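You operate a simulated robot arm through the tools that you are given. There is no shell and no other tool. Be economical: measure what you need, move in short steps, check, and stop when the job is done.

The job below is to be done with a simulated two-armed robot. You get a single attempt, and the scene is never put back.

Task
Carry the soak tray with both arms and set it on the lower shelf of the extraction bench.

The check looks at the end state, three seconds after you hand in, the way a careful person would. Anything else that was tipped, shoved, dropped, spilled or broken makes it a failure.

Robot
Two 7-joint arms with two-finger grippers on one trunk, on a base that drives. Base frame: it is fixed to the floor where the robot stands at the start and does not move with it; the origin is under the middle of the robot, x ahead of it, y to its left, z up. Readings come in m, degrees, newtons and seconds.
The left shoulder is at the start at [0.078, 0.151, 0.913], the right one opposite. With the tool pointing down near the work surface each hand reaches from about 0.26 to 0.8 m from the robot's upright axis, wherever it stands, measured 20 degrees to its own side. Places, roughly: lower shelf of the extraction bench [-1.9, 3.7, 0.4]. Payload 2.54 kg a hand.
The TCP of each hand is the grasp point between the finger pads, 0.03 m short of the fingertips. In the tool frame z runs along the fingers and y along their closing line. Largest opening 0.116 m; the body of the gripper starts 0.095 m behind the TCP.
Orientation is told as [roll, pitch, yaw] about the base's x, y, z axes, in that order, counted from this pose: with the fingers straight down and closing along the base's y, the tool's x points along the base's -x, its y along +y and its z along -z.

Tools
- The arms move only by the tool move_arm. It takes "left_rows", "right_rows" or both (then of equal length, played together; a hand with none holds still); each is text: rows parted by semicolons, each of 7 numbers parted by spaces: the finger opening in mm, from 0 to 116, then the shift along the base's x, y, z in mm, then the turn, a rotation vector about the base's x, y, z in degrees. In form: gripper tx ty tz ax ay az; .... A call has 1 to 8 rows; each row shifts and turns the commanded pose from where the row before left it. A row lasts 0.2 s, in which the tool goes at most 0.05 m and 8.6 degrees; a call with a longer step from one row to the next is refused whole, and so is a gripper value outside its range. Where a pose cannot be reached the arm comes as near as it can. A force on the tool above 40 N (or 10 N above the force at the start of the call, whichever is more), or a blocked arm, ends the call early, and 0.2 s more pass. The fingers move at their own pace (about 0.072 m/s each) and stop on an object; they squeeze with about 27 N. The grip force told is the motor's: it shows also when the fingers shut on nothing. Time passes only in rows, and 0.2 s behind the last, so rows that do not move let the fingers close. It gives the time, the measured TCP pose, the force on the tool (base axes), the opening and the grip force at its end, in the units of the frame above (readings bear some noise), with the torque about the TCP (base axes, N m) and any sound that the robot's microphone picked up.
- Cameras (640 x 400 px; columns grow to the right, rows downward): "scene" is now at [0.149, -0.0107, 1.0847]; the picture's right is [-0.09, -1.00, 0.00], its down [-0.08, 0.01, -1.00] and it looks along [0.99, -0.09, -0.08] (base axes); focal length 214 px, centre (320, 200). "left" rides on the left gripper at [0.069, 0.015, -0.122] in its tool frame; the picture's right is [-0.21, 0.98, 0.00], its down [-0.83, -0.18, -0.53] and it looks along [-0.52, -0.11, 0.85] (tool axes); focal length 251 px, centre (320, 200). "right" rides on the right gripper at [0.069, -0.015, -0.122] in its tool frame; the picture's right is [0.21, 0.98, 0.00], its down [-0.83, 0.18, -0.53] and it looks along [-0.52, 0.11, 0.85] (tool axes); focal length 251 px, centre (320, 200). There is no depth. A picture from a camera that has moved, and an enlarged one, comes with that camera's place and axes in the base frame and with its lens. The place of the scene camera against the robot may be out by one fixed shift of up to 0.012 m in any direction.
- camera(camera): a new picture of that camera. It takes no simulated time.
- move_column(by): slides the trunk up (or, below 0, down) by that many m; the arms and the scene camera ride with it, the base frame stays. It gives what a move gives, with no picture.
- drive_base(legs): drives the robot by 1 to 6 legs, each [ahead, left, turn to the left] in m, m and degrees, along the robot's own axes; the way and the turn of a leg run together, so that a leg with both is an arc; at most 1.5 m and 180 degrees a leg. The arms and the cameras ride along, it lands a little off, and it stops where it bumps. It gives what a move gives.
- head_to(pan, tilt): turns the head with the scene camera to pan (to the left, within 80 degrees either way) and tilt (down, from -29 to 69), counted from straight ahead of the robot. It gives what a move gives.
- zoom(camera, box): a new picture of the part [left, top, right, bottom] of that camera's present view, enlarged. It takes no simulated time.
- finish_job(): hands the job in; it is judged then, once.

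Go step by step. Nothing tells you exact positions but the pictures and the camera data: compare them with the known pose of the tool, close in by small moves and look again before you grip or let go. The budget is 120 turns and 88 pictures, counting those below and the enlarged ones. Unless the task says otherwise, let go and move clear before handing in, and close with one line.

The tools are called by a JSON object that holds its "fn" and its "kwargs". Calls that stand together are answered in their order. move_arm: Moves the arms, as the interface text tells. Its arguments: {"type":"object","properties":{"left_rows":{"type":"string"},"right_rows":{"type":"string"}},"required":[]} The other tools are called the same way: move_column (by) slides the trunk up or down; drive_base (legs) drives the base; head_to (pan, tilt) turns the head that bears the scene camera; camera (camera) takes a picture; zoom (camera, box) takes an enlarged picture of a part of a camera's view; finish_job () hands the job in.

At the start:

```text
t: 0.0
left_eef_pos: [0.4111, 0.2494, 1.0108]
left_tcp_rot: [0.0, 0.1, -0.1]
left_ft_force: [-0.5, -0.1, -0.5]
left_torque: [0.01, -0.03, 0.0]
left_opening: 0.1161
left_grip_force: 0.1
right_eef_pos: [0.3088, -0.1251, 1.101]
right_tcp_rot: [0.1, 0.0, 0.0]
right_ft_force: [0.5, 0.0, -0.9]
right_torque: [0.01, 0.02, 0.01]
right_opening: 0.1161
right_grip_force: 0.0
trunk travel left (down, up): [-0.15, 0.139]
robot x, y, heading: [0.003, 0.0031, 0.1]
head pan, tilt: [-5.1, 4.4]
```

scene: 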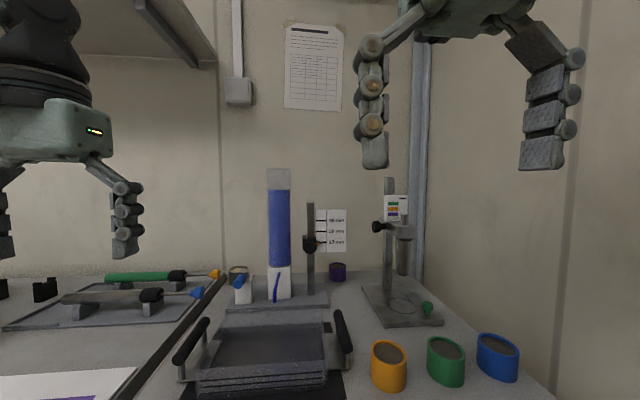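
right: 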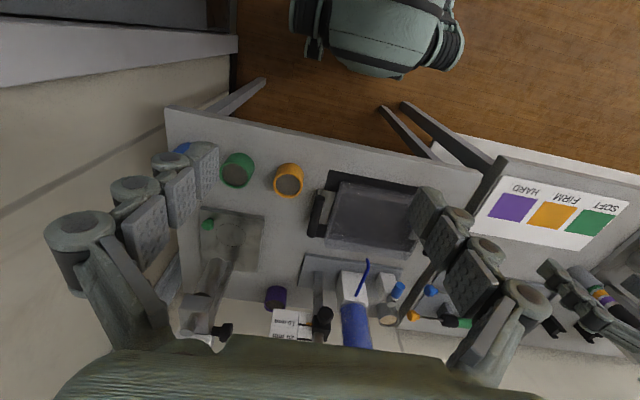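
left: 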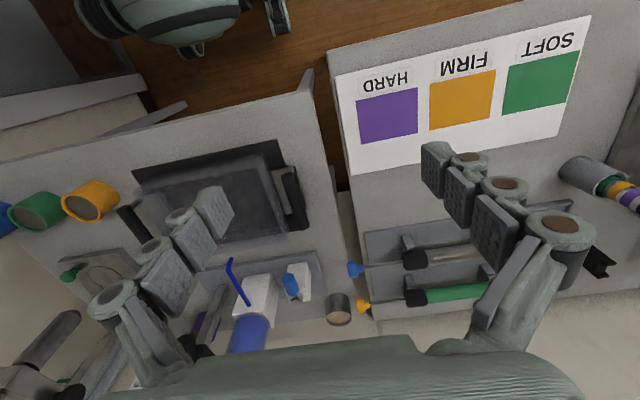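

I see a tray with two dark side handles on the bench ahead, likely the soak tray. I'll look down at it and also look around for the extraction bench.

{"fn": "head_to", "kwargs": {"pan": 0, "tilt": 45}}

{"fn": "camera", "kwargs": {"camera": "scene"}}

```text
t: 1.1
left_eef_pos: [0.4106, 0.2503, 1.0089]
left_tcp_rot: [0.0, 0.0, 0.0]
left_ft_force: [0.3, 0.3, 0.3]
left_torque: [0.01, 0.03, -0.01]
left_opening: 0.116
left_grip_force: 0.0
right_eef_pos: [0.3085, -0.1253, 1.1006]
right_tcp_rot: [0.1, -0.1, 0.0]
right_ft_force: [0.2, -0.6, -0.3]
right_torque: [0.03, 0.0, -0.01]
right_opening: 0.1161
right_grip_force: 0.1
trunk travel left (down, up): [-0.15, 0.139]
robot x, y, heading: [-0.0014, 0.0022, 0.3]
head pan, tilt: [0.0, 45.0]
```

```text
84 pictures are left
camera scene: at [0.139, -0.0025, 1.0208], right [0.0, -1.0, 0.0], down [-0.71, 0.0, -0.71], along [0.71, 0.0, -0.71], focal length 214 px, centre (320, 200)
```

scene: 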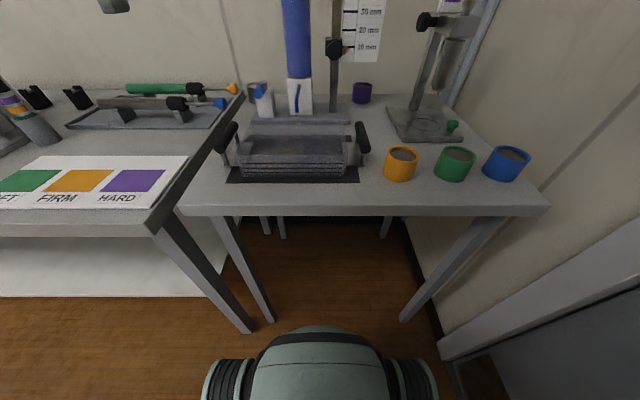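

The tray sits on the bench with raised bar handles on its left and right ends. I'll zoom in on it, and look left for the destination.

{"fn": "zoom", "kwargs": {"camera": "scene", "box": [200, 80, 400, 205]}}

{"fn": "zoom", "kwargs": {"camera": "right", "box": [280, 150, 480, 275]}}

{"fn": "zoom", "kwargs": {"camera": "left", "box": [100, 130, 340, 280]}}

```text
3.20 times, centred on (300, 142) of scene
camera zoom: at [0.139, -0.0025, 1.0208], right [0.0, -1.0, 0.0], down [-0.71, 0.0, -0.71], along [0.71, 0.0, -0.71], focal length 686 px, centre (384, 384)
```

zoom: 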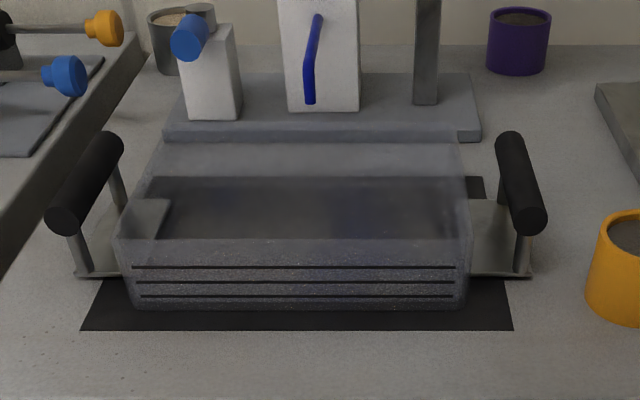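

```text
3.20 times, centred on (380, 212) of right
camera zoom: at [0.2387, -0.1417, 1.2234], right [-0.21, 0.98, 0.0], down [0.83, 0.18, 0.54], along [0.52, 0.12, -0.84], focal length 805 px, centre (128, 160)
```

zoom: 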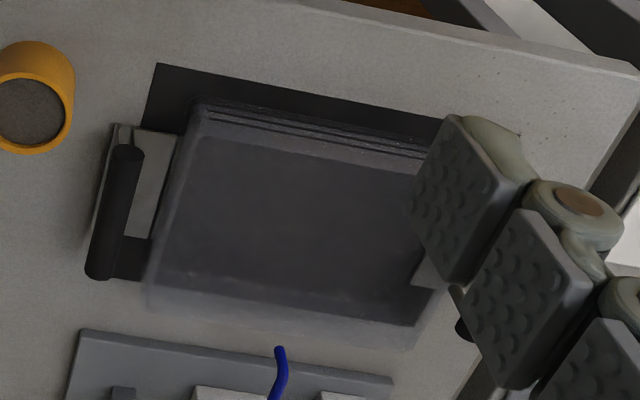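

```text
2.67 times, centred on (220, 205) of left
camera zoom: at [0.3426, 0.2652, 1.1326], right [0.21, 0.98, 0.0], down [0.83, -0.18, 0.53], along [0.52, -0.11, -0.85], focal length 670 px, centre (587, 187)
```

zoom: 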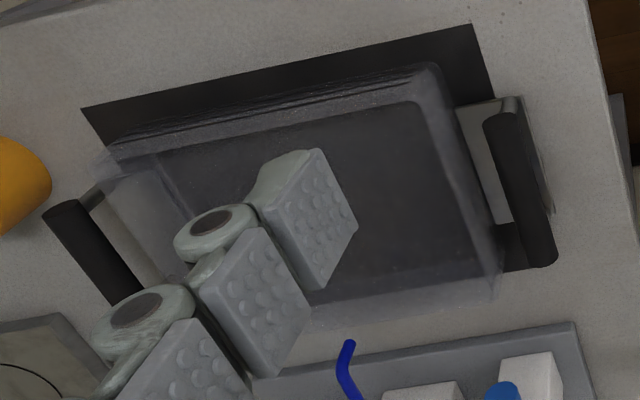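

{"fn": "head_to", "kwargs": {"pan": 78, "tilt": 15}}

{"fn": "camera", "kwargs": {"camera": "scene"}}

```text
t: 2.6
left_eef_pos: [0.4109, 0.2494, 1.0092]
left_tcp_rot: [0.0, 0.0, 0.0]
left_ft_force: [0.4, 0.3, 0.9]
left_torque: [-0.05, 0.02, 0.02]
left_opening: 0.1159
left_grip_force: 0.1
right_eef_pos: [0.3087, -0.1255, 1.101]
right_tcp_rot: [0.1, -0.1, 0.1]
right_ft_force: [0.3, 0.5, -0.6]
right_torque: [-0.02, 0.0, 0.0]
right_opening: 0.1158
right_grip_force: 0.0
trunk travel left (down, up): [-0.15, 0.139]
robot x, y, heading: [-0.0013, -0.0025, 0.2]
head pan, tilt: [78.0, 15.0]
```

```text
80 pictures are left
camera scene: at [0.0772, 0.0888, 1.0675], right [0.98, -0.21, 0.0], down [-0.05, -0.25, -0.97], along [0.2, 0.94, -0.26], focal length 214 px, centre (320, 200)
```

scene: 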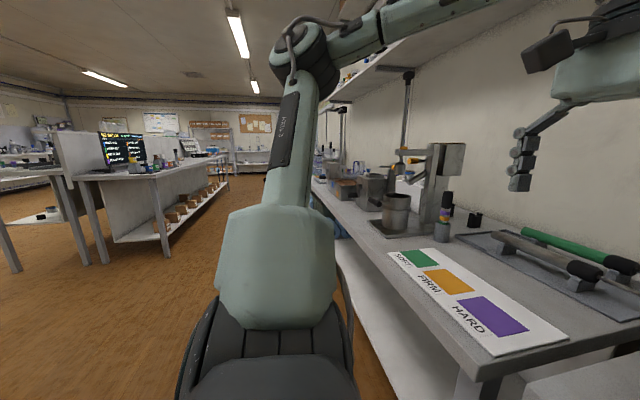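

{"fn": "zoom", "kwargs": {"camera": "scene", "box": [0, 90, 260, 290]}}

```text
2.00 times, centred on (130, 190) of scene
camera zoom: at [0.0772, 0.0888, 1.0675], right [0.98, -0.21, 0.0], down [-0.05, -0.25, -0.97], along [0.2, 0.94, -0.26], focal length 429 px, centre (700, 220)
```

zoom: 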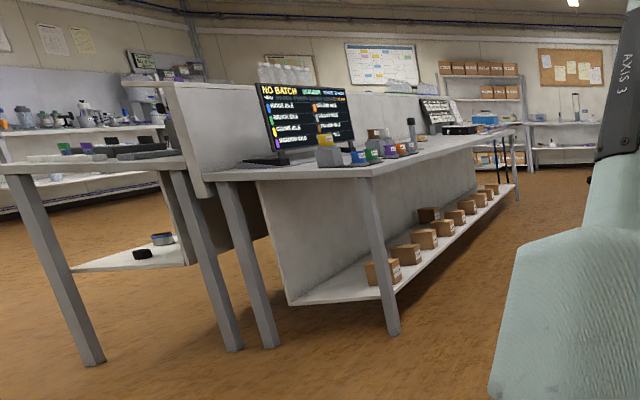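

The extraction bench is the far side of the island, with its z≈0.4 shelf facing -x. The tray handles are bars along x at about (0.54, 0.185, 0.806) and (0.54, -0.087, 0.806). I'll bring both hands to tilted pre-grasp poses (fingers forward-down at 40°), which helps them fit under the bench top later.

{"fn": "move_arm", "kwargs": {"left_rows": "70 4 -8 -8 0 -5 0; 70 8 -8 -14 0 -5 0; 60 9 -8 -14 0 -5 0; 60 9 -8 -14 0 -5 0; 50 9 -8 -14 0 -5 0; 50 9 -8 -14 0 -5 0; 40 9 -8 -14 0 -5 0; 40 9 -8 -14 0 -5 0", "right_rows": "70 21 5 -26 0 -5 0; 70 21 5 -26 0 -5 0; 60 21 5 -26 0 -5 0; 60 21 5 -26 0 -5 0; 50 21 5 -26 0 -5 0; 50 21 5 -26 0 -5 0; 40 21 4 -26 0 -5 0; 40 21 4 -16 0 -5 0"}}

{"fn": "head_to", "kwargs": {"pan": 0, "tilt": 45}}

{"fn": "camera", "kwargs": {"camera": "scene"}}

{"fn": "camera", "kwargs": {"camera": "left"}}

{"fn": "camera", "kwargs": {"camera": "right"}}

```text
t: 4.4
left_eef_pos: [0.4781, 0.1866, 0.9029]
left_tcp_rot: [0.0, -40.1, 0.1]
left_ft_force: [0.1, 0.3, 0.2]
left_torque: [-0.01, 0.01, -0.03]
left_opening: 0.0399
left_grip_force: 0.1
right_eef_pos: [0.4758, -0.0855, 0.9034]
right_tcp_rot: [0.2, -40.1, -0.1]
right_ft_force: [0.5, 0.0, 0.7]
right_torque: [-0.01, 0.0, 0.01]
right_opening: 0.0402
right_grip_force: 0.1
trunk travel left (down, up): [-0.15, 0.139]
robot x, y, heading: [-0.0011, -0.0004, 0.2]
head pan, tilt: [78.0, 15.0]
```

```text
t: 5.9
left_eef_pos: [0.4768, 0.187, 0.9043]
left_tcp_rot: [0.0, -40.0, 0.1]
left_ft_force: [-0.7, -0.1, 0.8]
left_torque: [-0.01, -0.03, 0.02]
left_opening: 0.0402
left_grip_force: 0.1
right_eef_pos: [0.4764, -0.0859, 0.9047]
right_tcp_rot: [0.1, -40.0, -0.1]
right_ft_force: [1.1, 0.6, 0.4]
right_torque: [-0.01, 0.0, 0.02]
right_opening: 0.0401
right_grip_force: 0.0
trunk travel left (down, up): [-0.15, 0.139]
robot x, y, heading: [-0.0055, 0.0016, -0.2]
head pan, tilt: [0.0, 45.0]
```

```text
78 pictures are left
camera scene: at [0.139, -0.0024, 1.0208], right [0.0, -1.0, 0.0], down [-0.71, 0.0, -0.71], along [0.71, 0.0, -0.71], focal length 214 px, centre (320, 200)
```

scene: 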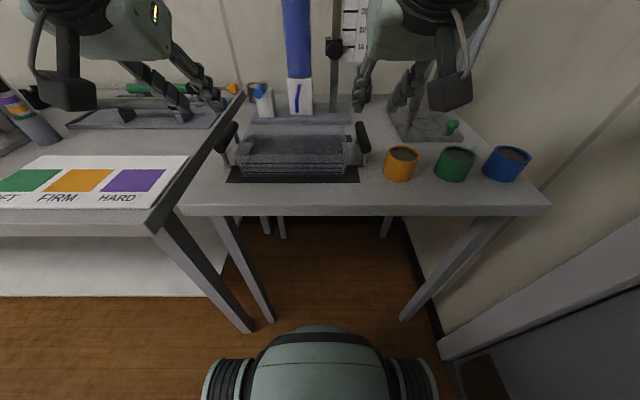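

```text
77 pictures are left
camera left: at [0.3461, 0.2014, 0.9536], right [0.16, 0.98, 0.14], down [0.29, -0.18, 0.94], along [0.94, -0.11, -0.31], focal length 251 px, centre (320, 200)
```

left: 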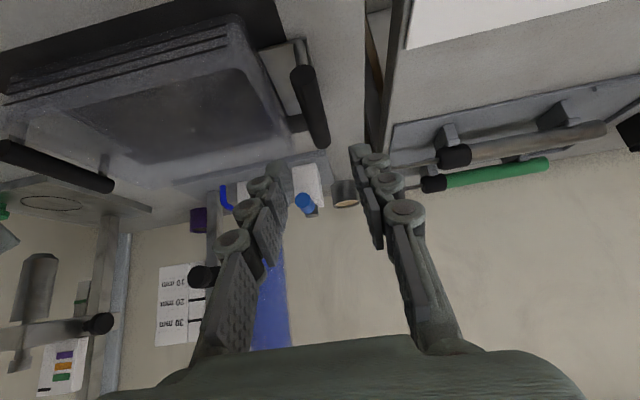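

```text
76 pictures are left
camera right: at [0.3437, -0.1028, 0.9533], right [-0.16, 0.98, -0.14], down [0.29, 0.18, 0.94], along [0.94, 0.12, -0.31], focal length 251 px, centre (320, 200)
```

right: 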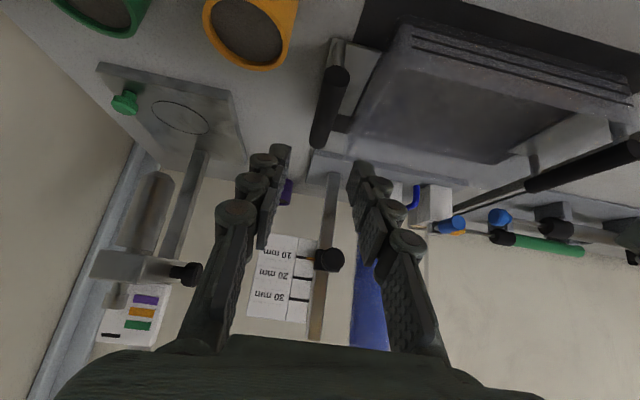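

{"fn": "zoom", "kwargs": {"camera": "left", "box": [200, 0, 360, 170]}}

{"fn": "zoom", "kwargs": {"camera": "right", "box": [280, 10, 440, 180]}}

```text
2.35 times, centred on (280, 85) of left
camera zoom: at [0.3461, 0.2014, 0.9536], right [0.16, 0.98, 0.14], down [0.29, -0.18, 0.94], along [0.94, -0.11, -0.31], focal length 592 px, centre (414, 471)
```

zoom: 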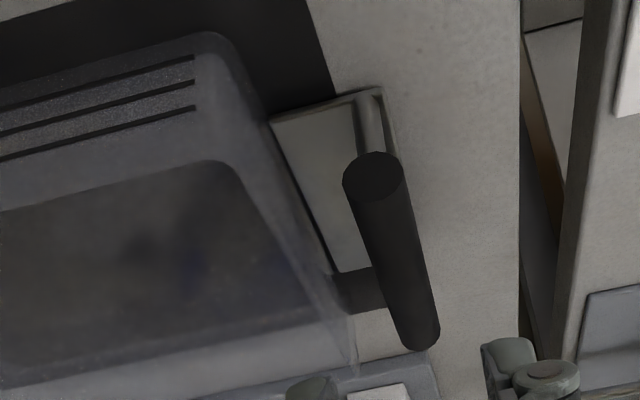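

```text
2.35 times, centred on (360, 95) of right
camera zoom: at [0.3437, -0.1028, 0.9533], right [-0.16, 0.98, -0.14], down [0.29, 0.18, 0.94], along [0.94, 0.12, -0.31], focal length 592 px, centre (226, 447)
```

zoom: 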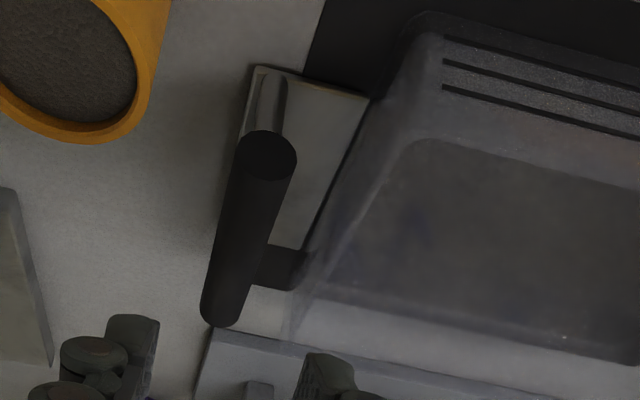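

{"fn": "move_arm", "kwargs": {"left_rows": "36 10 -5 -16 0 0 0; 36 10 0 -16 0 0 0; 36 10 0 -16 0 0 0; 36 10 0 -14 0 0 0; 36 0 0 0 0 0 0", "right_rows": "36 10 1 -16 0 0 0; 36 10 0 -16 0 0 0; 36 10 0 -16 0 0 0; 36 10 0 -14 0 0 0; 36 0 0 0 0 0 0"}}

{"fn": "camera", "kwargs": {"camera": "left"}}

{"fn": "camera", "kwargs": {"camera": "right"}}

{"fn": "zoom", "kwargs": {"camera": "scene", "box": [180, 60, 420, 210]}}

```text
t: 7.1
left_eef_pos: [0.5185, 0.1804, 0.8423]
left_tcp_rot: [-0.1, -40.1, 0.1]
left_ft_force: [0.6, -0.2, 0.2]
left_torque: [0.02, 0.01, 0.01]
left_opening: 0.0359
left_grip_force: 0.0
right_eef_pos: [0.5163, -0.0876, 0.841]
right_tcp_rot: [0.0, -40.1, -0.1]
right_ft_force: [-0.4, 0.6, -0.2]
right_torque: [-0.01, -0.02, 0.02]
right_opening: 0.0359
right_grip_force: 0.0
trunk travel left (down, up): [-0.15, 0.139]
robot x, y, heading: [0.0006, -0.0005, 0.0]
head pan, tilt: [0.0, 45.0]
```

```text
73 pictures are left
camera left: at [0.386, 0.1964, 0.892], right [0.16, 0.98, 0.14], down [0.29, -0.18, 0.94], along [0.94, -0.11, -0.31], focal length 251 px, centre (320, 200)
```

left: 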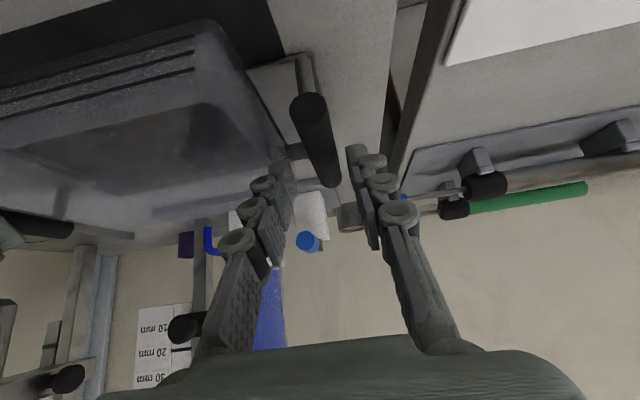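

```text
72 pictures are left
camera right: at [0.3843, -0.1027, 0.89], right [-0.16, 0.98, -0.14], down [0.29, 0.18, 0.94], along [0.94, 0.12, -0.31], focal length 251 px, centre (320, 200)
```

right: 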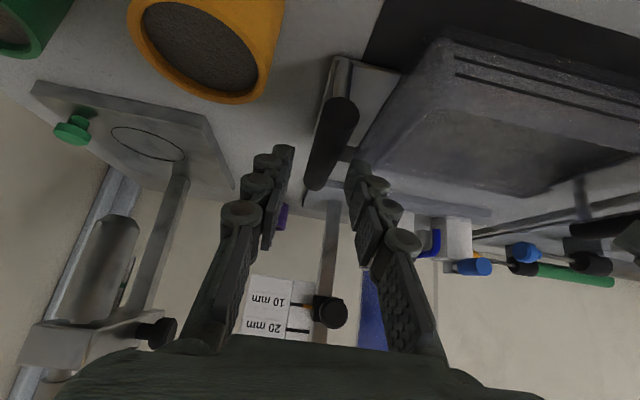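

```text
2.67 times, centred on (300, 135) of scene
camera zoom: at [0.1391, -0.0025, 1.0207], right [0.0, -1.0, 0.0], down [-0.71, 0.0, -0.71], along [0.71, 0.0, -0.71], focal length 572 px, centre (373, 373)
```

zoom: 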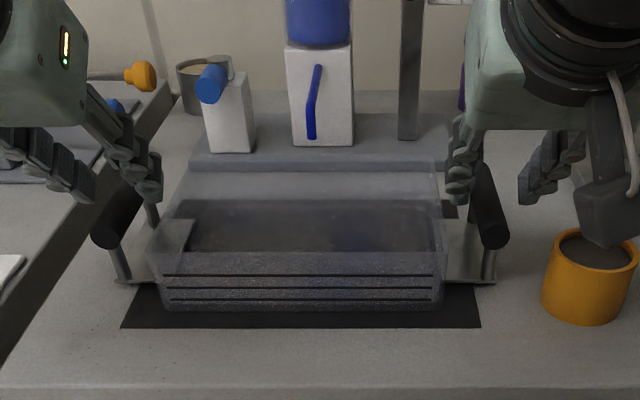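

Bar axes read y≈0.183 and -0.083 with the hands nearly aligned; I shift a few mm and slide the fingers down around the bars.

{"fn": "move_arm", "kwargs": {"left_rows": "36 0 3 0 0 0 0; 36 6 0 -8 0 0 0; 36 6 0 -8 0 0 0; 36 6 0 -8 0 0 0; 36 5 0 -8 0 0 0; 36 0 0 0 0 0 0", "right_rows": "36 0 4 0 0 0 0; 36 6 0 -8 0 0 0; 36 6 0 -8 0 0 0; 36 6 0 -8 0 0 0; 36 5 0 -7 0 0 0; 36 0 0 0 0 0 0"}}

{"fn": "camera", "kwargs": {"camera": "left"}}

{"fn": "camera", "kwargs": {"camera": "right"}}

{"fn": "zoom", "kwargs": {"camera": "scene", "box": [180, 60, 420, 210]}}

```text
t: 8.5
left_eef_pos: [0.5383, 0.1849, 0.8104]
left_tcp_rot: [0.0, -40.0, 0.1]
left_ft_force: [0.0, 2.9, -0.2]
left_torque: [0.02, -0.02, -0.01]
left_opening: 0.0354
left_grip_force: 0.0
right_eef_pos: [0.5405, -0.0839, 0.8085]
right_tcp_rot: [0.2, -40.1, 0.0]
right_ft_force: [0.1, -1.0, -0.2]
right_torque: [-0.02, -0.02, 0.01]
right_opening: 0.0358
right_grip_force: 0.0
trunk travel left (down, up): [-0.15, 0.139]
robot x, y, heading: [-0.0012, -0.0005, 0.0]
head pan, tilt: [0.0, 45.0]
```

```text
70 pictures are left
camera left: at [0.4083, 0.1993, 0.86], right [0.16, 0.98, 0.14], down [0.29, -0.18, 0.94], along [0.94, -0.11, -0.31], focal length 251 px, centre (320, 200)
```

left: 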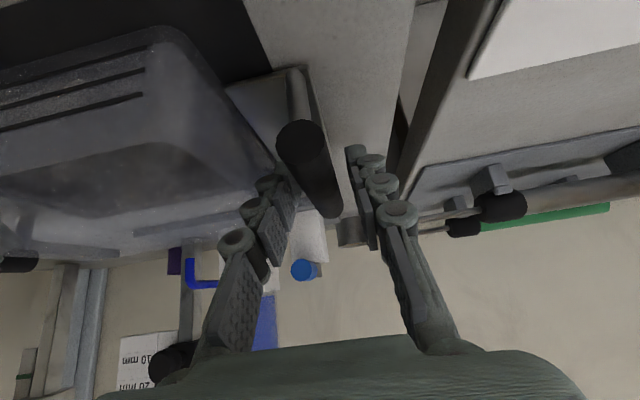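

```text
69 pictures are left
camera right: at [0.4082, -0.0991, 0.8584], right [-0.16, 0.98, -0.14], down [0.29, 0.18, 0.94], along [0.94, 0.12, -0.31], focal length 251 px, centre (320, 200)
```

right: 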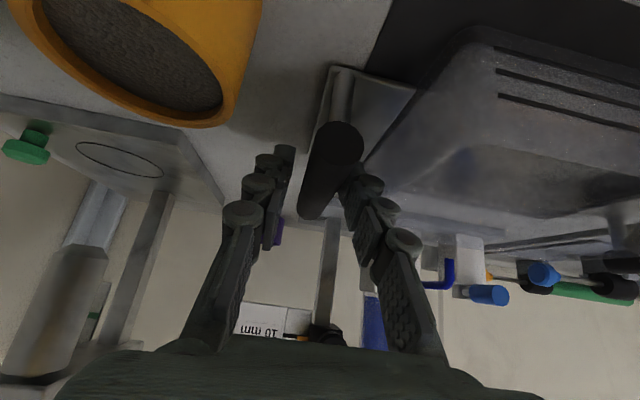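

```text
2.67 times, centred on (300, 135) of scene
camera zoom: at [0.1391, -0.0025, 1.0207], right [0.0, -1.0, 0.0], down [-0.71, 0.0, -0.71], along [0.71, 0.0, -0.71], focal length 572 px, centre (373, 373)
```

zoom: 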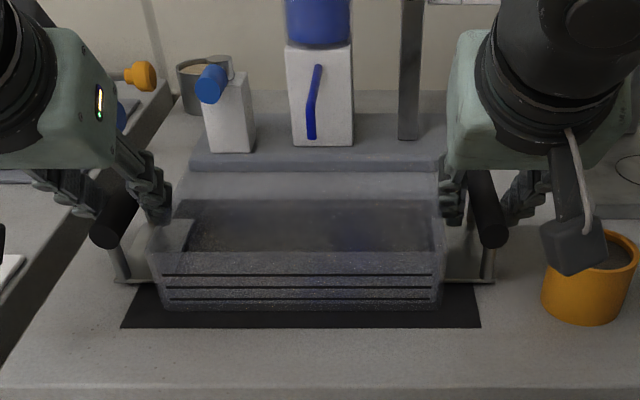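

Both bars are between the fingers. I close the grippers now.

{"fn": "move_arm", "kwargs": {"left_rows": "28 0 -2 0 0 0 0; 22 0 0 0 0 0 0; 15 0 0 0 0 0 0; 5 0 0 0 0 0 0; 0 0 0 0 0 0 0; 0 0 0 0 0 0 0", "right_rows": "28 0 0 0 0 0 0; 22 0 0 0 0 0 0; 15 0 0 0 0 0 0; 5 0 0 0 0 0 0; 0 0 0 0 0 0 0; 0 0 0 0 0 0 0"}}

{"fn": "zoom", "kwargs": {"camera": "scene", "box": [180, 60, 420, 210]}}

```text
t: 9.9
left_eef_pos: [0.5392, 0.1823, 0.8098]
left_tcp_rot: [0.2, -39.9, 0.1]
left_ft_force: [0.9, 20.6, 1.7]
left_torque: [0.11, -0.01, 0.04]
left_opening: 0.0188
left_grip_force: 27.4
right_eef_pos: [0.5402, -0.0845, 0.8098]
right_tcp_rot: [0.0, -40.1, -0.1]
right_ft_force: [0.3, -21.3, 0.0]
right_torque: [-0.07, 0.04, 0.02]
right_opening: 0.0185
right_grip_force: 26.5
trunk travel left (down, up): [-0.15, 0.139]
robot x, y, heading: [0.002, 0.0039, 0.0]
head pan, tilt: [0.0, 45.0]
```

```text
2.67 times, centred on (300, 135) of scene
camera zoom: at [0.139, -0.0025, 1.0207], right [0.0, -1.0, 0.0], down [-0.71, 0.0, -0.71], along [0.71, 0.0, -0.71], focal length 572 px, centre (373, 373)
```

zoom: 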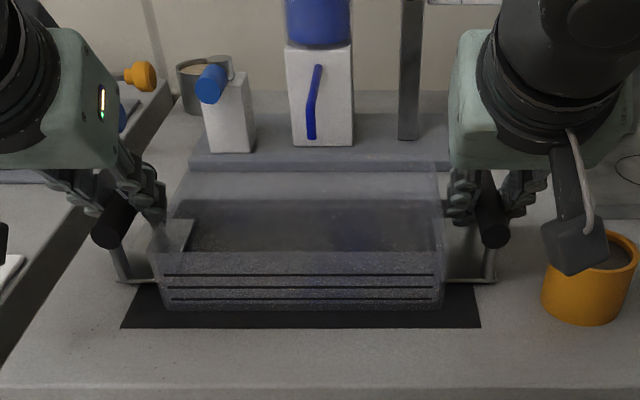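

Both bars are gripped (18.6 mm), but the hands squeeze the tray inward by about 21 N. I ease each hand outward by a millimetre or two.

{"fn": "move_arm", "kwargs": {"left_rows": "0 0 1.5 0 0 0 0; 0 0 0 0 0 0 0", "right_rows": "0 0 -1.5 0 0 0 0; 0 0 0 0 0 0 0"}}

```text
t: 10.5
left_eef_pos: [0.5393, 0.1838, 0.8096]
left_tcp_rot: [0.0, -40.0, 0.0]
left_ft_force: [-0.1, 16.5, 0.1]
left_torque: [0.06, -0.07, 0.07]
left_opening: 0.0186
left_grip_force: 26.9
right_eef_pos: [0.5395, -0.0844, 0.8103]
right_tcp_rot: [0.0, -40.2, -0.1]
right_ft_force: [-0.1, -15.9, 0.0]
right_torque: [-0.06, 0.15, -0.15]
right_opening: 0.0184
right_grip_force: 26.8
trunk travel left (down, up): [-0.15, 0.139]
robot x, y, heading: [-0.001, -0.0014, 0.0]
head pan, tilt: [0.0, 45.0]
```

{"fn": "move_arm", "kwargs": {"left_rows": "0 0 2 0 0 0 0; 0 0 2 0 0 0 0; 0 0 0 0 0 0 0", "right_rows": "0 0 -2 0 0 0 0; 0 0 -2 0 0 0 0; 0 0 0 0 0 0 0"}}

```text
t: 11.3
left_eef_pos: [0.5396, 0.1847, 0.8104]
left_tcp_rot: [-0.4, -40.1, -0.2]
left_ft_force: [-0.2, -23.3, 0.6]
left_torque: [-0.05, 0.07, -0.01]
left_opening: 0.0185
left_grip_force: 26.9
right_eef_pos: [0.5386, -0.0836, 0.8115]
right_tcp_rot: [0.5, -40.0, 0.3]
right_ft_force: [1.2, 22.1, 1.1]
right_torque: [0.13, -0.14, -0.22]
right_opening: 0.0185
right_grip_force: 27.0
trunk travel left (down, up): [-0.15, 0.139]
robot x, y, heading: [-0.0018, -0.001, -0.1]
head pan, tilt: [0.0, 45.0]
```

{"fn": "move_arm", "kwargs": {"left_rows": "0 0 -2.2 0 0 0 0; 0 0 0 0 0 0 0", "right_rows": "0 0 2.2 0 0 0 0; 0 0 0 0 0 0 0"}}

```text
t: 11.9
left_eef_pos: [0.5398, 0.1833, 0.8102]
left_tcp_rot: [-0.3, -40.2, 0.1]
left_ft_force: [-0.5, -22.0, -0.7]
left_torque: [-0.1, -0.04, 0.02]
left_opening: 0.0187
left_grip_force: 27.8
right_eef_pos: [0.5402, -0.083, 0.8107]
right_tcp_rot: [0.4, -40.2, 0.0]
right_ft_force: [-0.3, 21.3, -0.2]
right_torque: [0.02, 0.07, 0.08]
right_opening: 0.0187
right_grip_force: 26.9
trunk travel left (down, up): [-0.15, 0.139]
robot x, y, heading: [-0.0003, 0.0017, -0.1]
head pan, tilt: [0.0, 45.0]
```

{"fn": "move_arm", "kwargs": {"left_rows": "0 0 -1.2 0 0 0 0; 0 0 0 0 0 0 0", "right_rows": "0 0 1.2 0 0 0 0; 0 0 0 0 0 0 0"}}

```text
t: 12.5
left_eef_pos: [0.5394, 0.1833, 0.8107]
left_tcp_rot: [-0.2, -40.0, 0.0]
left_ft_force: [0.4, -17.1, 0.4]
left_torque: [-0.13, -0.06, -0.02]
left_opening: 0.0184
left_grip_force: 27.3
right_eef_pos: [0.5407, -0.0838, 0.8099]
right_tcp_rot: [0.2, -40.3, 0.0]
right_ft_force: [0.2, 17.3, 0.0]
right_torque: [-0.01, 0.11, 0.14]
right_opening: 0.0185
right_grip_force: 27.3
trunk travel left (down, up): [-0.15, 0.139]
robot x, y, heading: [0.0024, -0.0017, -0.0]
head pan, tilt: [0.0, 45.0]
```

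{"fn": "move_arm", "kwargs": {"left_rows": "0 0 -1 0 0 0 0; 0 0 0 4 0 0 0; 0 0 0 6 0 0 0; 0 0 0 8 0 0 0; 0 0 0 10 0 0 0; 0 0 0 0 0 0 0", "right_rows": "0 0 1 0 0 0 0; 0 0 0 4 0 0 0; 0 0 0 6 0 0 0; 0 0 0 8 0 0 0; 0 0 0 10 0 0 0; 0 0 0 0 0 0 0"}}

{"fn": "camera", "kwargs": {"camera": "scene"}}

```text
t: 13.9
left_eef_pos: [0.5422, 0.1852, 0.8371]
left_tcp_rot: [-0.1, -40.1, 0.0]
left_ft_force: [-2.0, 2.6, -1.8]
left_torque: [0.02, 0.06, -0.26]
left_opening: 0.0185
left_grip_force: 26.9
right_eef_pos: [0.5399, -0.083, 0.8399]
right_tcp_rot: [0.1, -40.1, -0.2]
right_ft_force: [1.5, -1.4, -1.9]
right_torque: [-0.01, -0.09, -0.22]
right_opening: 0.0186
right_grip_force: 26.9
trunk travel left (down, up): [-0.15, 0.139]
robot x, y, heading: [0.0002, 0.0024, 0.2]
head pan, tilt: [0.0, 45.0]
```

```text
66 pictures are left
camera scene: at [0.1392, -0.0025, 1.0207], right [0.0, -1.0, 0.0], down [-0.71, 0.0, -0.71], along [0.71, 0.0, -0.71], focal length 214 px, centre (320, 200)
```

scene: 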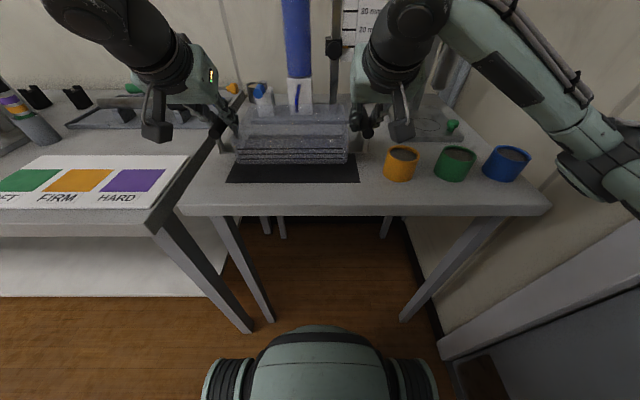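

The tray is off the mat and level, about 0.4 kg. I lift further, then back straight away from the bench.

{"fn": "move_arm", "kwargs": {"left_rows": "0 0 0 15 0 0 0; 0 0 0 15 0 0 0; 0 0 0 15 0 0 0; 0 0 0 15 0 0 0; 0 0 0 12 0 0 0; 0 0 0 0 0 0 0", "right_rows": "0 0 0 15 0 0 0; 0 0 0 15 0 0 0; 0 0 0 15 0 0 0; 0 0 0 15 0 0 0; 0 0 0 12 0 0 0; 0 0 0 0 0 0 0"}}

{"fn": "head_to", "kwargs": {"pan": 70, "tilt": 25}}

{"fn": "drive_base", "kwargs": {"legs": [[-0.35, 0, 0]]}}

{"fn": "camera", "kwargs": {"camera": "scene"}}

```text
t: 15.3
left_eef_pos: [0.5415, 0.1839, 0.911]
left_tcp_rot: [0.0, -40.0, 0.1]
left_ft_force: [-1.8, 7.3, -1.6]
left_torque: [0.09, 0.1, -0.27]
left_opening: 0.0186
left_grip_force: 27.1
right_eef_pos: [0.5398, -0.0829, 0.9117]
right_tcp_rot: [0.1, -39.9, 0.0]
right_ft_force: [2.4, -7.0, -1.9]
right_torque: [0.02, -0.04, -0.28]
right_opening: 0.0185
right_grip_force: 26.7
trunk travel left (down, up): [-0.15, 0.139]
robot x, y, heading: [-0.0014, 0.0031, -0.1]
head pan, tilt: [0.0, 45.0]
```

```text
t: 16.7
left_eef_pos: [0.5411, 0.1855, 0.9101]
left_tcp_rot: [0.0, -40.0, 0.1]
left_ft_force: [-2.6, 13.2, -1.8]
left_torque: [0.03, -0.04, -0.2]
left_opening: 0.0184
left_grip_force: 26.8
right_eef_pos: [0.5404, -0.0826, 0.9104]
right_tcp_rot: [0.1, -40.0, 0.0]
right_ft_force: [3.0, -12.7, -0.7]
right_torque: [-0.06, 0.02, -0.35]
right_opening: 0.0186
right_grip_force: 27.1
trunk travel left (down, up): [-0.15, 0.139]
robot x, y, heading: [-0.0032, -0.0008, -0.1]
head pan, tilt: [70.0, 25.0]
```

```text
t: 18.9
left_eef_pos: [0.223, 0.1794, 0.9105]
left_tcp_rot: [0.1, -39.9, -0.5]
left_ft_force: [-1.9, 0.7, -0.9]
left_torque: [-0.05, -0.07, -0.23]
left_opening: 0.0188
left_grip_force: 26.8
right_eef_pos: [0.2191, -0.0877, 0.9109]
right_tcp_rot: [0.1, -40.1, -0.5]
right_ft_force: [1.0, -0.6, -1.6]
right_torque: [-0.02, 0.05, -0.16]
right_opening: 0.0184
right_grip_force: 26.9
trunk travel left (down, up): [-0.15, 0.139]
robot x, y, heading: [-0.3179, 0.0032, -0.4]
head pan, tilt: [70.0, 25.0]
stopped in leg 1: the robot was blocked; the commanded pose is now the measured one
```

```text
65 pictures are left
camera scene: at [-0.2285, 0.0835, 1.0513], right [0.94, -0.35, 0.0], down [-0.15, -0.4, -0.91], along [0.32, 0.85, -0.42], focal length 214 px, centre (320, 200)
```

scene: 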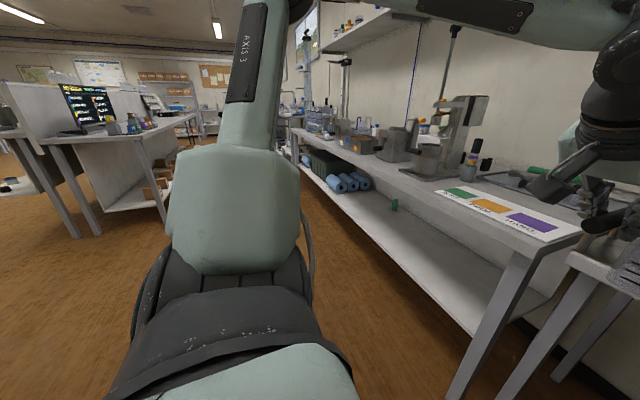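

The base was blocked after 0.32 m. I look right and left-behind to see what's there.

{"fn": "head_to", "kwargs": {"pan": -80, "tilt": 25}}

{"fn": "camera", "kwargs": {"camera": "scene"}}

```text
t: 21.2
left_eef_pos: [0.2243, 0.18, 0.9106]
left_tcp_rot: [0.1, -40.1, -0.6]
left_ft_force: [-1.9, 0.1, -1.5]
left_torque: [0.04, 0.0, -0.31]
left_opening: 0.0186
left_grip_force: 26.6
right_eef_pos: [0.2198, -0.088, 0.9124]
right_tcp_rot: [-0.1, -40.1, -0.6]
right_ft_force: [1.4, -0.2, -1.8]
right_torque: [-0.03, -0.02, -0.18]
right_opening: 0.0186
right_grip_force: 26.9
trunk travel left (down, up): [-0.15, 0.139]
robot x, y, heading: [-0.3198, 0.0026, -0.4]
head pan, tilt: [-80.0, 25.0]
```

```text
64 pictures are left
camera scene: at [-0.2455, -0.0937, 1.0513], right [-0.99, -0.17, 0.0], down [-0.07, 0.42, -0.91], along [0.15, -0.89, -0.42], focal length 214 px, centre (320, 200)
```

scene: 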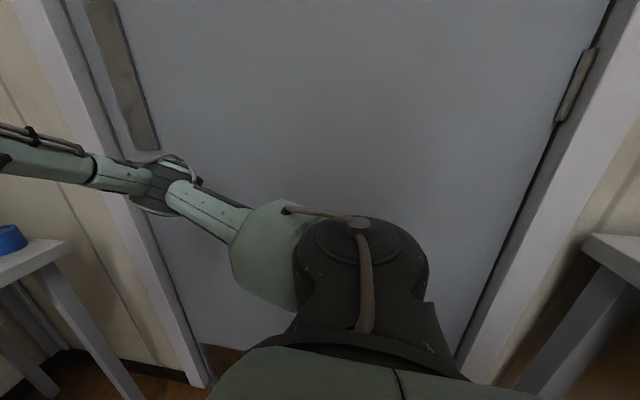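

A wall with a door is close on the right and a table stands behind-right. I sidestep left away from them first.

{"fn": "drive_base", "kwargs": {"legs": [[0.03, 0, 0], [0, 0.4, 0]]}}

{"fn": "head_to", "kwargs": {"pan": 80, "tilt": 25}}

{"fn": "camera", "kwargs": {"camera": "scene"}}

```text
t: 26.0
left_eef_pos: [0.2569, 0.5792, 0.9116]
left_tcp_rot: [0.1, -40.1, -0.5]
left_ft_force: [-2.0, 1.3, -0.7]
left_torque: [-0.01, 0.01, -0.24]
left_opening: 0.0187
left_grip_force: 27.0
right_eef_pos: [0.2524, 0.3117, 0.911]
right_tcp_rot: [0.0, -40.1, -0.4]
right_ft_force: [0.9, 0.0, -2.6]
right_torque: [-0.01, -0.02, -0.23]
right_opening: 0.0188
right_grip_force: 26.4
trunk travel left (down, up): [-0.15, 0.139]
robot x, y, heading: [-0.2844, 0.3957, -0.4]
head pan, tilt: [-80.0, 25.0]
```

```text
t: 28.5
left_eef_pos: [0.2554, 0.5797, 0.9096]
left_tcp_rot: [0.2, -40.1, -0.4]
left_ft_force: [-0.6, -0.2, -1.8]
left_torque: [-0.02, 0.04, -0.28]
left_opening: 0.0186
left_grip_force: 26.9
right_eef_pos: [0.253, 0.3115, 0.9115]
right_tcp_rot: [0.0, -40.1, -0.4]
right_ft_force: [2.1, -0.3, -1.2]
right_torque: [0.01, -0.01, -0.2]
right_opening: 0.0184
right_grip_force: 26.4
trunk travel left (down, up): [-0.15, 0.139]
robot x, y, heading: [-0.2858, 0.3956, -0.3]
head pan, tilt: [80.0, 25.0]
```

```text
63 pictures are left
camera scene: at [-0.2113, 0.4855, 1.0513], right [0.98, -0.18, 0.0], down [-0.08, -0.42, -0.91], along [0.16, 0.89, -0.42], focal length 214 px, centre (320, 200)
```

scene: 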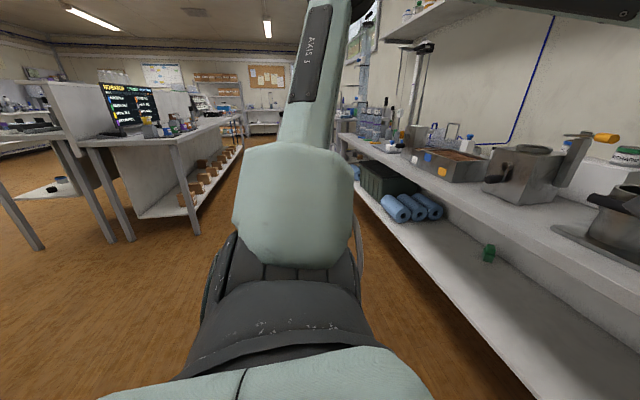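

{"fn": "drive_base", "kwargs": {"legs": [[0, 0.4, 0], [0, 0, 40]]}}

{"fn": "camera", "kwargs": {"camera": "scene"}}

```text
t: 34.8
left_eef_pos: [0.0213, 1.2826, 0.9116]
left_tcp_rot: [0.1, -40.2, 38.8]
left_ft_force: [-1.6, -0.4, -1.3]
left_torque: [-0.02, 0.01, -0.25]
left_opening: 0.0184
left_grip_force: 27.0
right_eef_pos: [0.1884, 1.073, 0.9121]
right_tcp_rot: [-0.1, -40.1, 38.8]
right_ft_force: [0.9, 0.9, -1.6]
right_torque: [0.02, -0.03, -0.13]
right_opening: 0.0184
right_grip_force: 27.2
trunk travel left (down, up): [-0.15, 0.139]
robot x, y, heading: [-0.2813, 0.8009, 38.8]
head pan, tilt: [80.0, 25.0]
```

```text
62 pictures are left
camera scene: at [-0.2851, 0.9206, 1.0513], right [0.88, 0.48, 0.0], down [0.2, -0.37, -0.91], along [-0.44, 0.79, -0.42], focal length 214 px, centre (320, 200)
```

scene: 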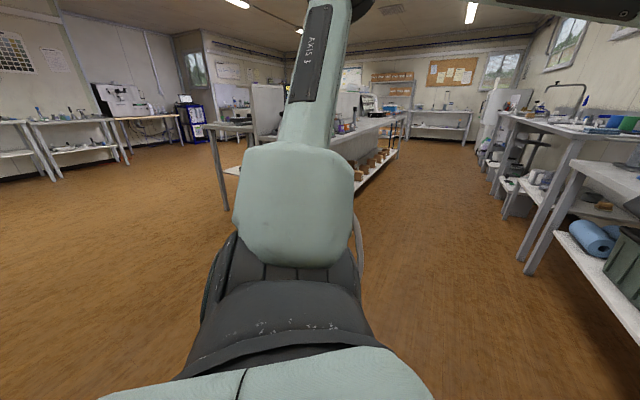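

Open floor lies to the left. I turn further and look toward the island.

{"fn": "drive_base", "kwargs": {"legs": [[0, 0, 100]]}}

{"fn": "head_to", "kwargs": {"pan": 0, "tilt": 20}}

{"fn": "camera", "kwargs": {"camera": "scene"}}

```text
t: 39.5
left_eef_pos: [-0.8152, 1.0077, 0.9117]
left_tcp_rot: [0.1, -40.1, 139.8]
left_ft_force: [1.9, -0.3, -0.9]
left_torque: [0.01, 0.01, -0.24]
left_opening: 0.0185
left_grip_force: 26.8
right_eef_pos: [-0.6395, 1.212, 0.9122]
right_tcp_rot: [0.1, -40.1, 139.6]
right_ft_force: [-2.5, 1.2, -1.9]
right_torque: [0.01, 0.0, -0.16]
right_opening: 0.0186
right_grip_force: 26.8
trunk travel left (down, up): [-0.15, 0.139]
robot x, y, heading: [-0.2851, 0.7975, 139.9]
head pan, tilt: [80.0, 25.0]
```

```text
t: 41.1
left_eef_pos: [-0.8148, 1.0074, 0.9117]
left_tcp_rot: [0.1, -40.1, 139.7]
left_ft_force: [1.0, -0.4, -1.4]
left_torque: [-0.03, 0.0, -0.28]
left_opening: 0.0186
left_grip_force: 27.5
right_eef_pos: [-0.6408, 1.2108, 0.9118]
right_tcp_rot: [-0.1, -40.0, 139.7]
right_ft_force: [-2.2, 1.1, -1.2]
right_torque: [0.02, 0.05, -0.21]
right_opening: 0.0183
right_grip_force: 26.6
trunk travel left (down, up): [-0.15, 0.139]
robot x, y, heading: [-0.2828, 0.7997, 139.9]
head pan, tilt: [0.0, 20.0]
```

```text
61 pictures are left
camera scene: at [-0.4168, 0.901, 1.0594], right [0.64, 0.76, 0.0], down [0.26, -0.22, -0.94], along [-0.72, 0.61, -0.34], focal length 214 px, centre (320, 200)
```

scene: 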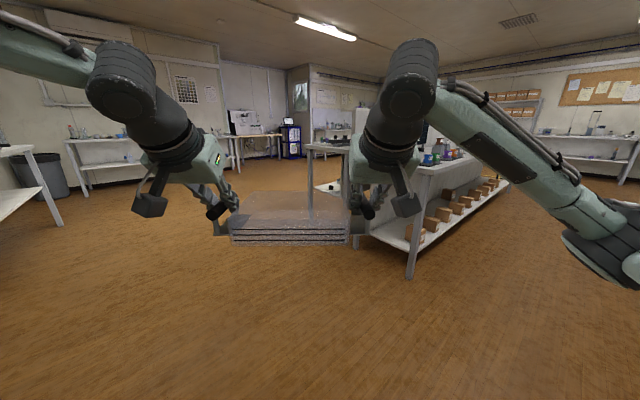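

The way is clear; I drive diagonally across the open floor to beyond the island's near-left corner, then turn to face +y and look.

{"fn": "drive_base", "kwargs": {"legs": [[1.09, 0.66, 0], [1.09, 0.66, 0], [0, 0, -50]]}}

{"fn": "head_to", "kwargs": {"pan": -15, "tilt": 15}}

{"fn": "camera", "kwargs": {"camera": "scene"}}

```text
t: 56.6
left_eef_pos: [-2.9746, 1.7046, 0.9117]
left_tcp_rot: [0.1, -40.0, 89.3]
left_ft_force: [0.5, -0.6, -0.6]
left_torque: [0.0, 0.01, -0.23]
left_opening: 0.0184
left_grip_force: 27.1
right_eef_pos: [-2.708, 1.7016, 0.9116]
right_tcp_rot: [0.0, -40.0, 89.3]
right_ft_force: [0.5, 1.5, -2.6]
right_torque: [-0.02, 0.01, -0.16]
right_opening: 0.0186
right_grip_force: 27.2
trunk travel left (down, up): [-0.15, 0.139]
robot x, y, heading: [-2.7991, 1.1593, 89.3]
head pan, tilt: [0.0, 20.0]
```

```text
t: 57.4
left_eef_pos: [-2.9755, 1.7048, 0.9099]
left_tcp_rot: [0.1, -40.0, 89.3]
left_ft_force: [-1.0, -0.7, -0.7]
left_torque: [0.0, -0.01, -0.24]
left_opening: 0.0187
left_grip_force: 26.6
right_eef_pos: [-2.7084, 1.7003, 0.9121]
right_tcp_rot: [0.1, -40.2, 89.4]
right_ft_force: [0.3, 1.5, -2.0]
right_torque: [-0.04, -0.02, -0.14]
right_opening: 0.0185
right_grip_force: 26.9
trunk travel left (down, up): [-0.15, 0.139]
robot x, y, heading: [-2.8023, 1.1582, 89.5]
head pan, tilt: [-15.0, 15.0]
```

```text
60 pictures are left
camera scene: at [-2.7819, 1.3177, 1.0675], right [0.96, -0.27, 0.0], down [-0.07, -0.25, -0.97], along [0.26, 0.93, -0.26], focal length 214 px, centre (320, 200)
```

scene: 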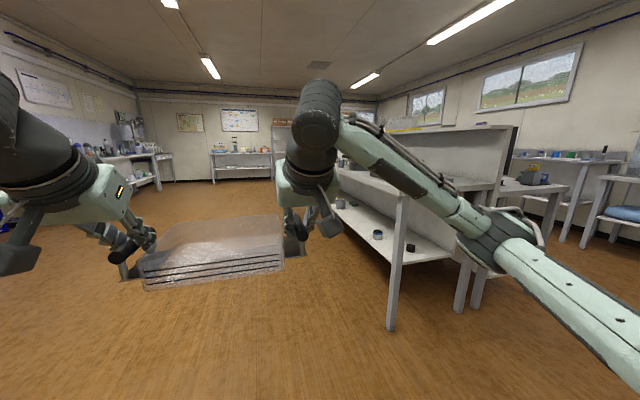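

{"fn": "zoom", "kwargs": {"camera": "scene", "box": [300, 130, 480, 260]}}

{"fn": "drive_base", "kwargs": {"legs": [[1.0, 0.25, 0], [1.0, 0.0, 0]]}}

{"fn": "head_to", "kwargs": {"pan": -75, "tilt": 25}}

{"fn": "camera", "kwargs": {"camera": "scene"}}

```text
3.08 times, centred on (390, 195) of scene
camera zoom: at [-2.7819, 1.3177, 1.0675], right [0.96, -0.27, 0.0], down [-0.07, -0.25, -0.97], along [0.26, 0.93, -0.26], focal length 660 px, centre (105, 215)
```

zoom: 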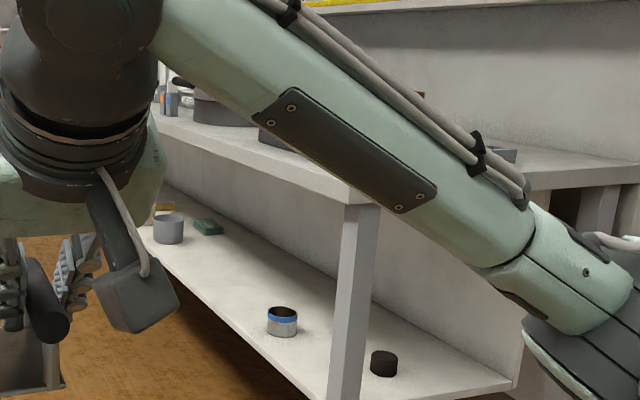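

```text
t: 67.7
left_eef_pos: [-3.1922, 3.736, 0.9113]
left_tcp_rot: [0.1, -40.1, 88.6]
left_ft_force: [0.2, -1.9, -1.4]
left_torque: [-0.01, -0.03, -0.22]
left_opening: 0.0188
left_grip_force: 26.7
right_eef_pos: [-2.9239, 3.7278, 0.9118]
right_tcp_rot: [0.0, -40.1, 88.5]
right_ft_force: [1.0, 1.9, -1.4]
right_torque: [0.01, 0.02, -0.14]
right_opening: 0.0186
right_grip_force: 26.9
trunk travel left (down, up): [-0.15, 0.139]
robot x, y, heading: [-3.0217, 3.1918, 88.5]
head pan, tilt: [-15.0, 15.0]
```

```text
t: 69.0
left_eef_pos: [-3.1924, 3.7353, 0.9102]
left_tcp_rot: [0.1, -40.1, 88.6]
left_ft_force: [-0.3, -1.0, -0.7]
left_torque: [0.0, 0.04, -0.23]
left_opening: 0.0188
left_grip_force: 27.0
right_eef_pos: [-2.9241, 3.7283, 0.9124]
right_tcp_rot: [0.0, -40.1, 88.7]
right_ft_force: [-0.6, 0.5, -1.4]
right_torque: [0.04, 0.02, -0.15]
right_opening: 0.0184
right_grip_force: 26.7
trunk travel left (down, up): [-0.15, 0.139]
robot x, y, heading: [-3.02, 3.1928, 88.9]
head pan, tilt: [-75.0, 25.0]
```

```text
58 pictures are left
camera scene: at [-2.9397, 3.2789, 1.0513], right [0.24, -0.97, 0.0], down [-0.41, -0.1, -0.91], along [0.88, 0.22, -0.42], focal length 214 px, centre (320, 200)
```

scene: 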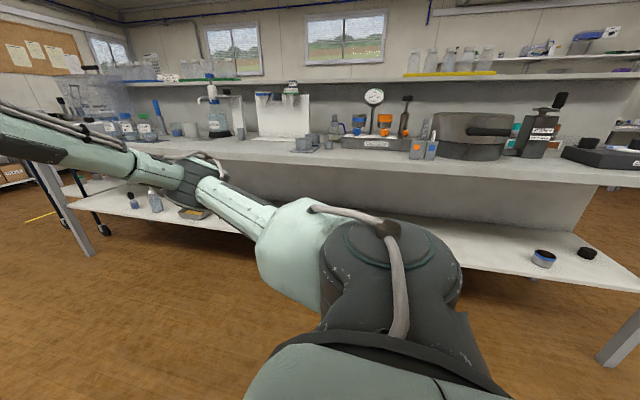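

I'm alongside the bench; I step 0.15 m further away from it and turn to face it.

{"fn": "drive_base", "kwargs": {"legs": [[0, 0.15, 0], [0, 0, -88.5]]}}

{"fn": "head_to", "kwargs": {"pan": 0, "tilt": 20}}

{"fn": "camera", "kwargs": {"camera": "scene"}}

```text
t: 74.9
left_eef_pos: [-2.6337, 3.3834, 0.9101]
left_tcp_rot: [0.1, -40.1, 0.4]
left_ft_force: [-1.3, 0.3, -0.9]
left_torque: [0.04, 0.02, -0.18]
left_opening: 0.0188
left_grip_force: 27.2
right_eef_pos: [-2.6342, 3.1148, 0.9129]
right_tcp_rot: [0.1, -40.1, 0.4]
right_ft_force: [1.0, 0.1, -1.2]
right_torque: [-0.04, -0.01, -0.13]
right_opening: 0.0188
right_grip_force: 27.5
trunk travel left (down, up): [-0.15, 0.139]
robot x, y, heading: [-3.1741, 3.1942, 0.5]
head pan, tilt: [-75.0, 25.0]
```

```text
t: 76.4
left_eef_pos: [-2.6341, 3.3828, 0.9108]
left_tcp_rot: [0.1, -40.1, 0.5]
left_ft_force: [-0.4, 0.0, -1.3]
left_torque: [0.02, 0.02, -0.25]
left_opening: 0.0188
left_grip_force: 26.7
right_eef_pos: [-2.6332, 3.1156, 0.9115]
right_tcp_rot: [-0.1, -40.1, 0.4]
right_ft_force: [0.9, -0.4, -1.4]
right_torque: [-0.01, -0.02, -0.14]
right_opening: 0.0186
right_grip_force: 27.0
trunk travel left (down, up): [-0.15, 0.139]
robot x, y, heading: [-3.1706, 3.1961, 0.5]
head pan, tilt: [0.0, 20.0]
```

```text
57 pictures are left
camera scene: at [-3.0226, 3.1936, 1.0594], right [0.01, -1.0, 0.0], down [-0.34, 0.0, -0.94], along [0.94, 0.01, -0.34], focal length 214 px, centre (320, 200)
```

scene: 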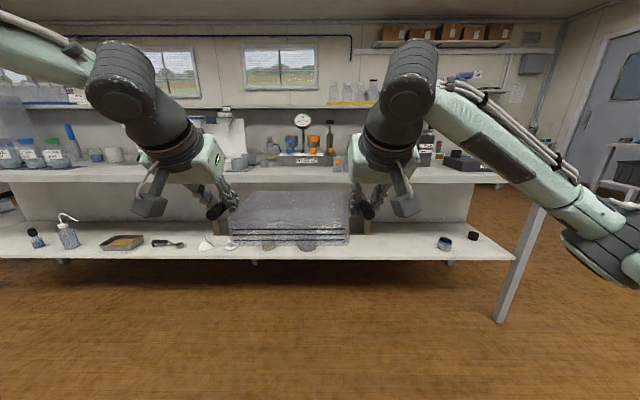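

The shelf looks free between the blue can (y≈2.5) and the cups behind the tray (y≈3.25). I sidestep right so the tray faces the gap, then look under and over it.

{"fn": "drive_base", "kwargs": {"legs": [[0, -0.34, -0.5]]}}

{"fn": "move_column", "kwargs": {"by": -0.14}}

{"fn": "camera", "kwargs": {"camera": "scene"}}

{"fn": "zoom", "kwargs": {"camera": "scene", "box": [140, 120, 480, 300]}}

```text
t: 80.2
left_eef_pos: [-2.6301, 3.0382, 0.9109]
left_tcp_rot: [0.1, -40.0, -0.2]
left_ft_force: [-1.4, 0.1, -1.8]
left_torque: [-0.01, 0.01, -0.22]
left_opening: 0.0186
left_grip_force: 26.9
right_eef_pos: [-2.6351, 2.7696, 0.9131]
right_tcp_rot: [0.0, -40.1, -0.1]
right_ft_force: [0.7, 0.1, -1.5]
right_torque: [0.03, 0.02, -0.13]
right_opening: 0.0188
right_grip_force: 26.8
trunk travel left (down, up): [-0.15, 0.139]
robot x, y, heading: [-3.1735, 2.8558, -0.1]
head pan, tilt: [0.0, 20.0]
```

```text
t: 81.9
left_eef_pos: [-2.6323, 3.0389, 0.7714]
left_tcp_rot: [0.1, -40.1, -0.1]
left_ft_force: [-1.7, -0.4, -1.0]
left_torque: [0.0, 0.03, -0.2]
left_opening: 0.0184
left_grip_force: 27.2
right_eef_pos: [-2.6343, 2.7703, 0.7719]
right_tcp_rot: [0.1, -40.1, -0.2]
right_ft_force: [1.5, 0.1, -1.2]
right_torque: [-0.02, -0.05, -0.11]
right_opening: 0.0184
right_grip_force: 26.7
trunk travel left (down, up): [-0.01, 0.279]
robot x, y, heading: [-3.1747, 2.849, -0.0]
head pan, tilt: [0.0, 20.0]
```

```text
56 pictures are left
camera scene: at [-3.0216, 2.8522, 0.9195], right [0.0, -1.0, 0.0], down [-0.34, 0.0, -0.94], along [0.94, 0.0, -0.34], focal length 214 px, centre (320, 200)
```

scene: 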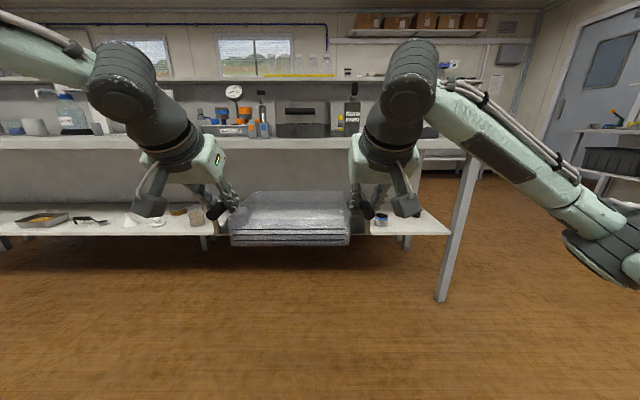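

```text
1.88 times, centred on (310, 210) of scene
camera zoom: at [-3.0216, 2.8522, 0.9195], right [0.0, -1.0, 0.0], down [-0.34, 0.0, -0.94], along [0.94, 0.0, -0.34], focal length 404 px, centre (339, 181)
```

zoom: 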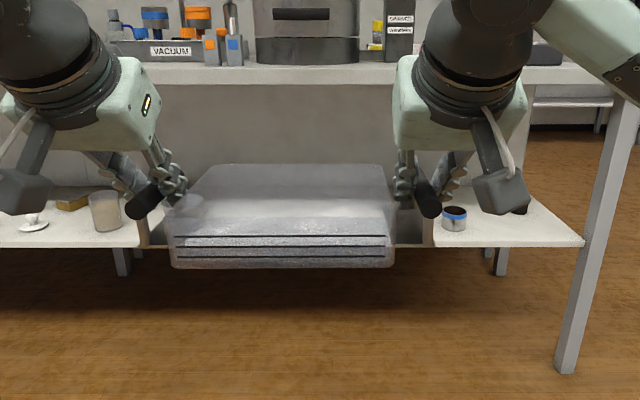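

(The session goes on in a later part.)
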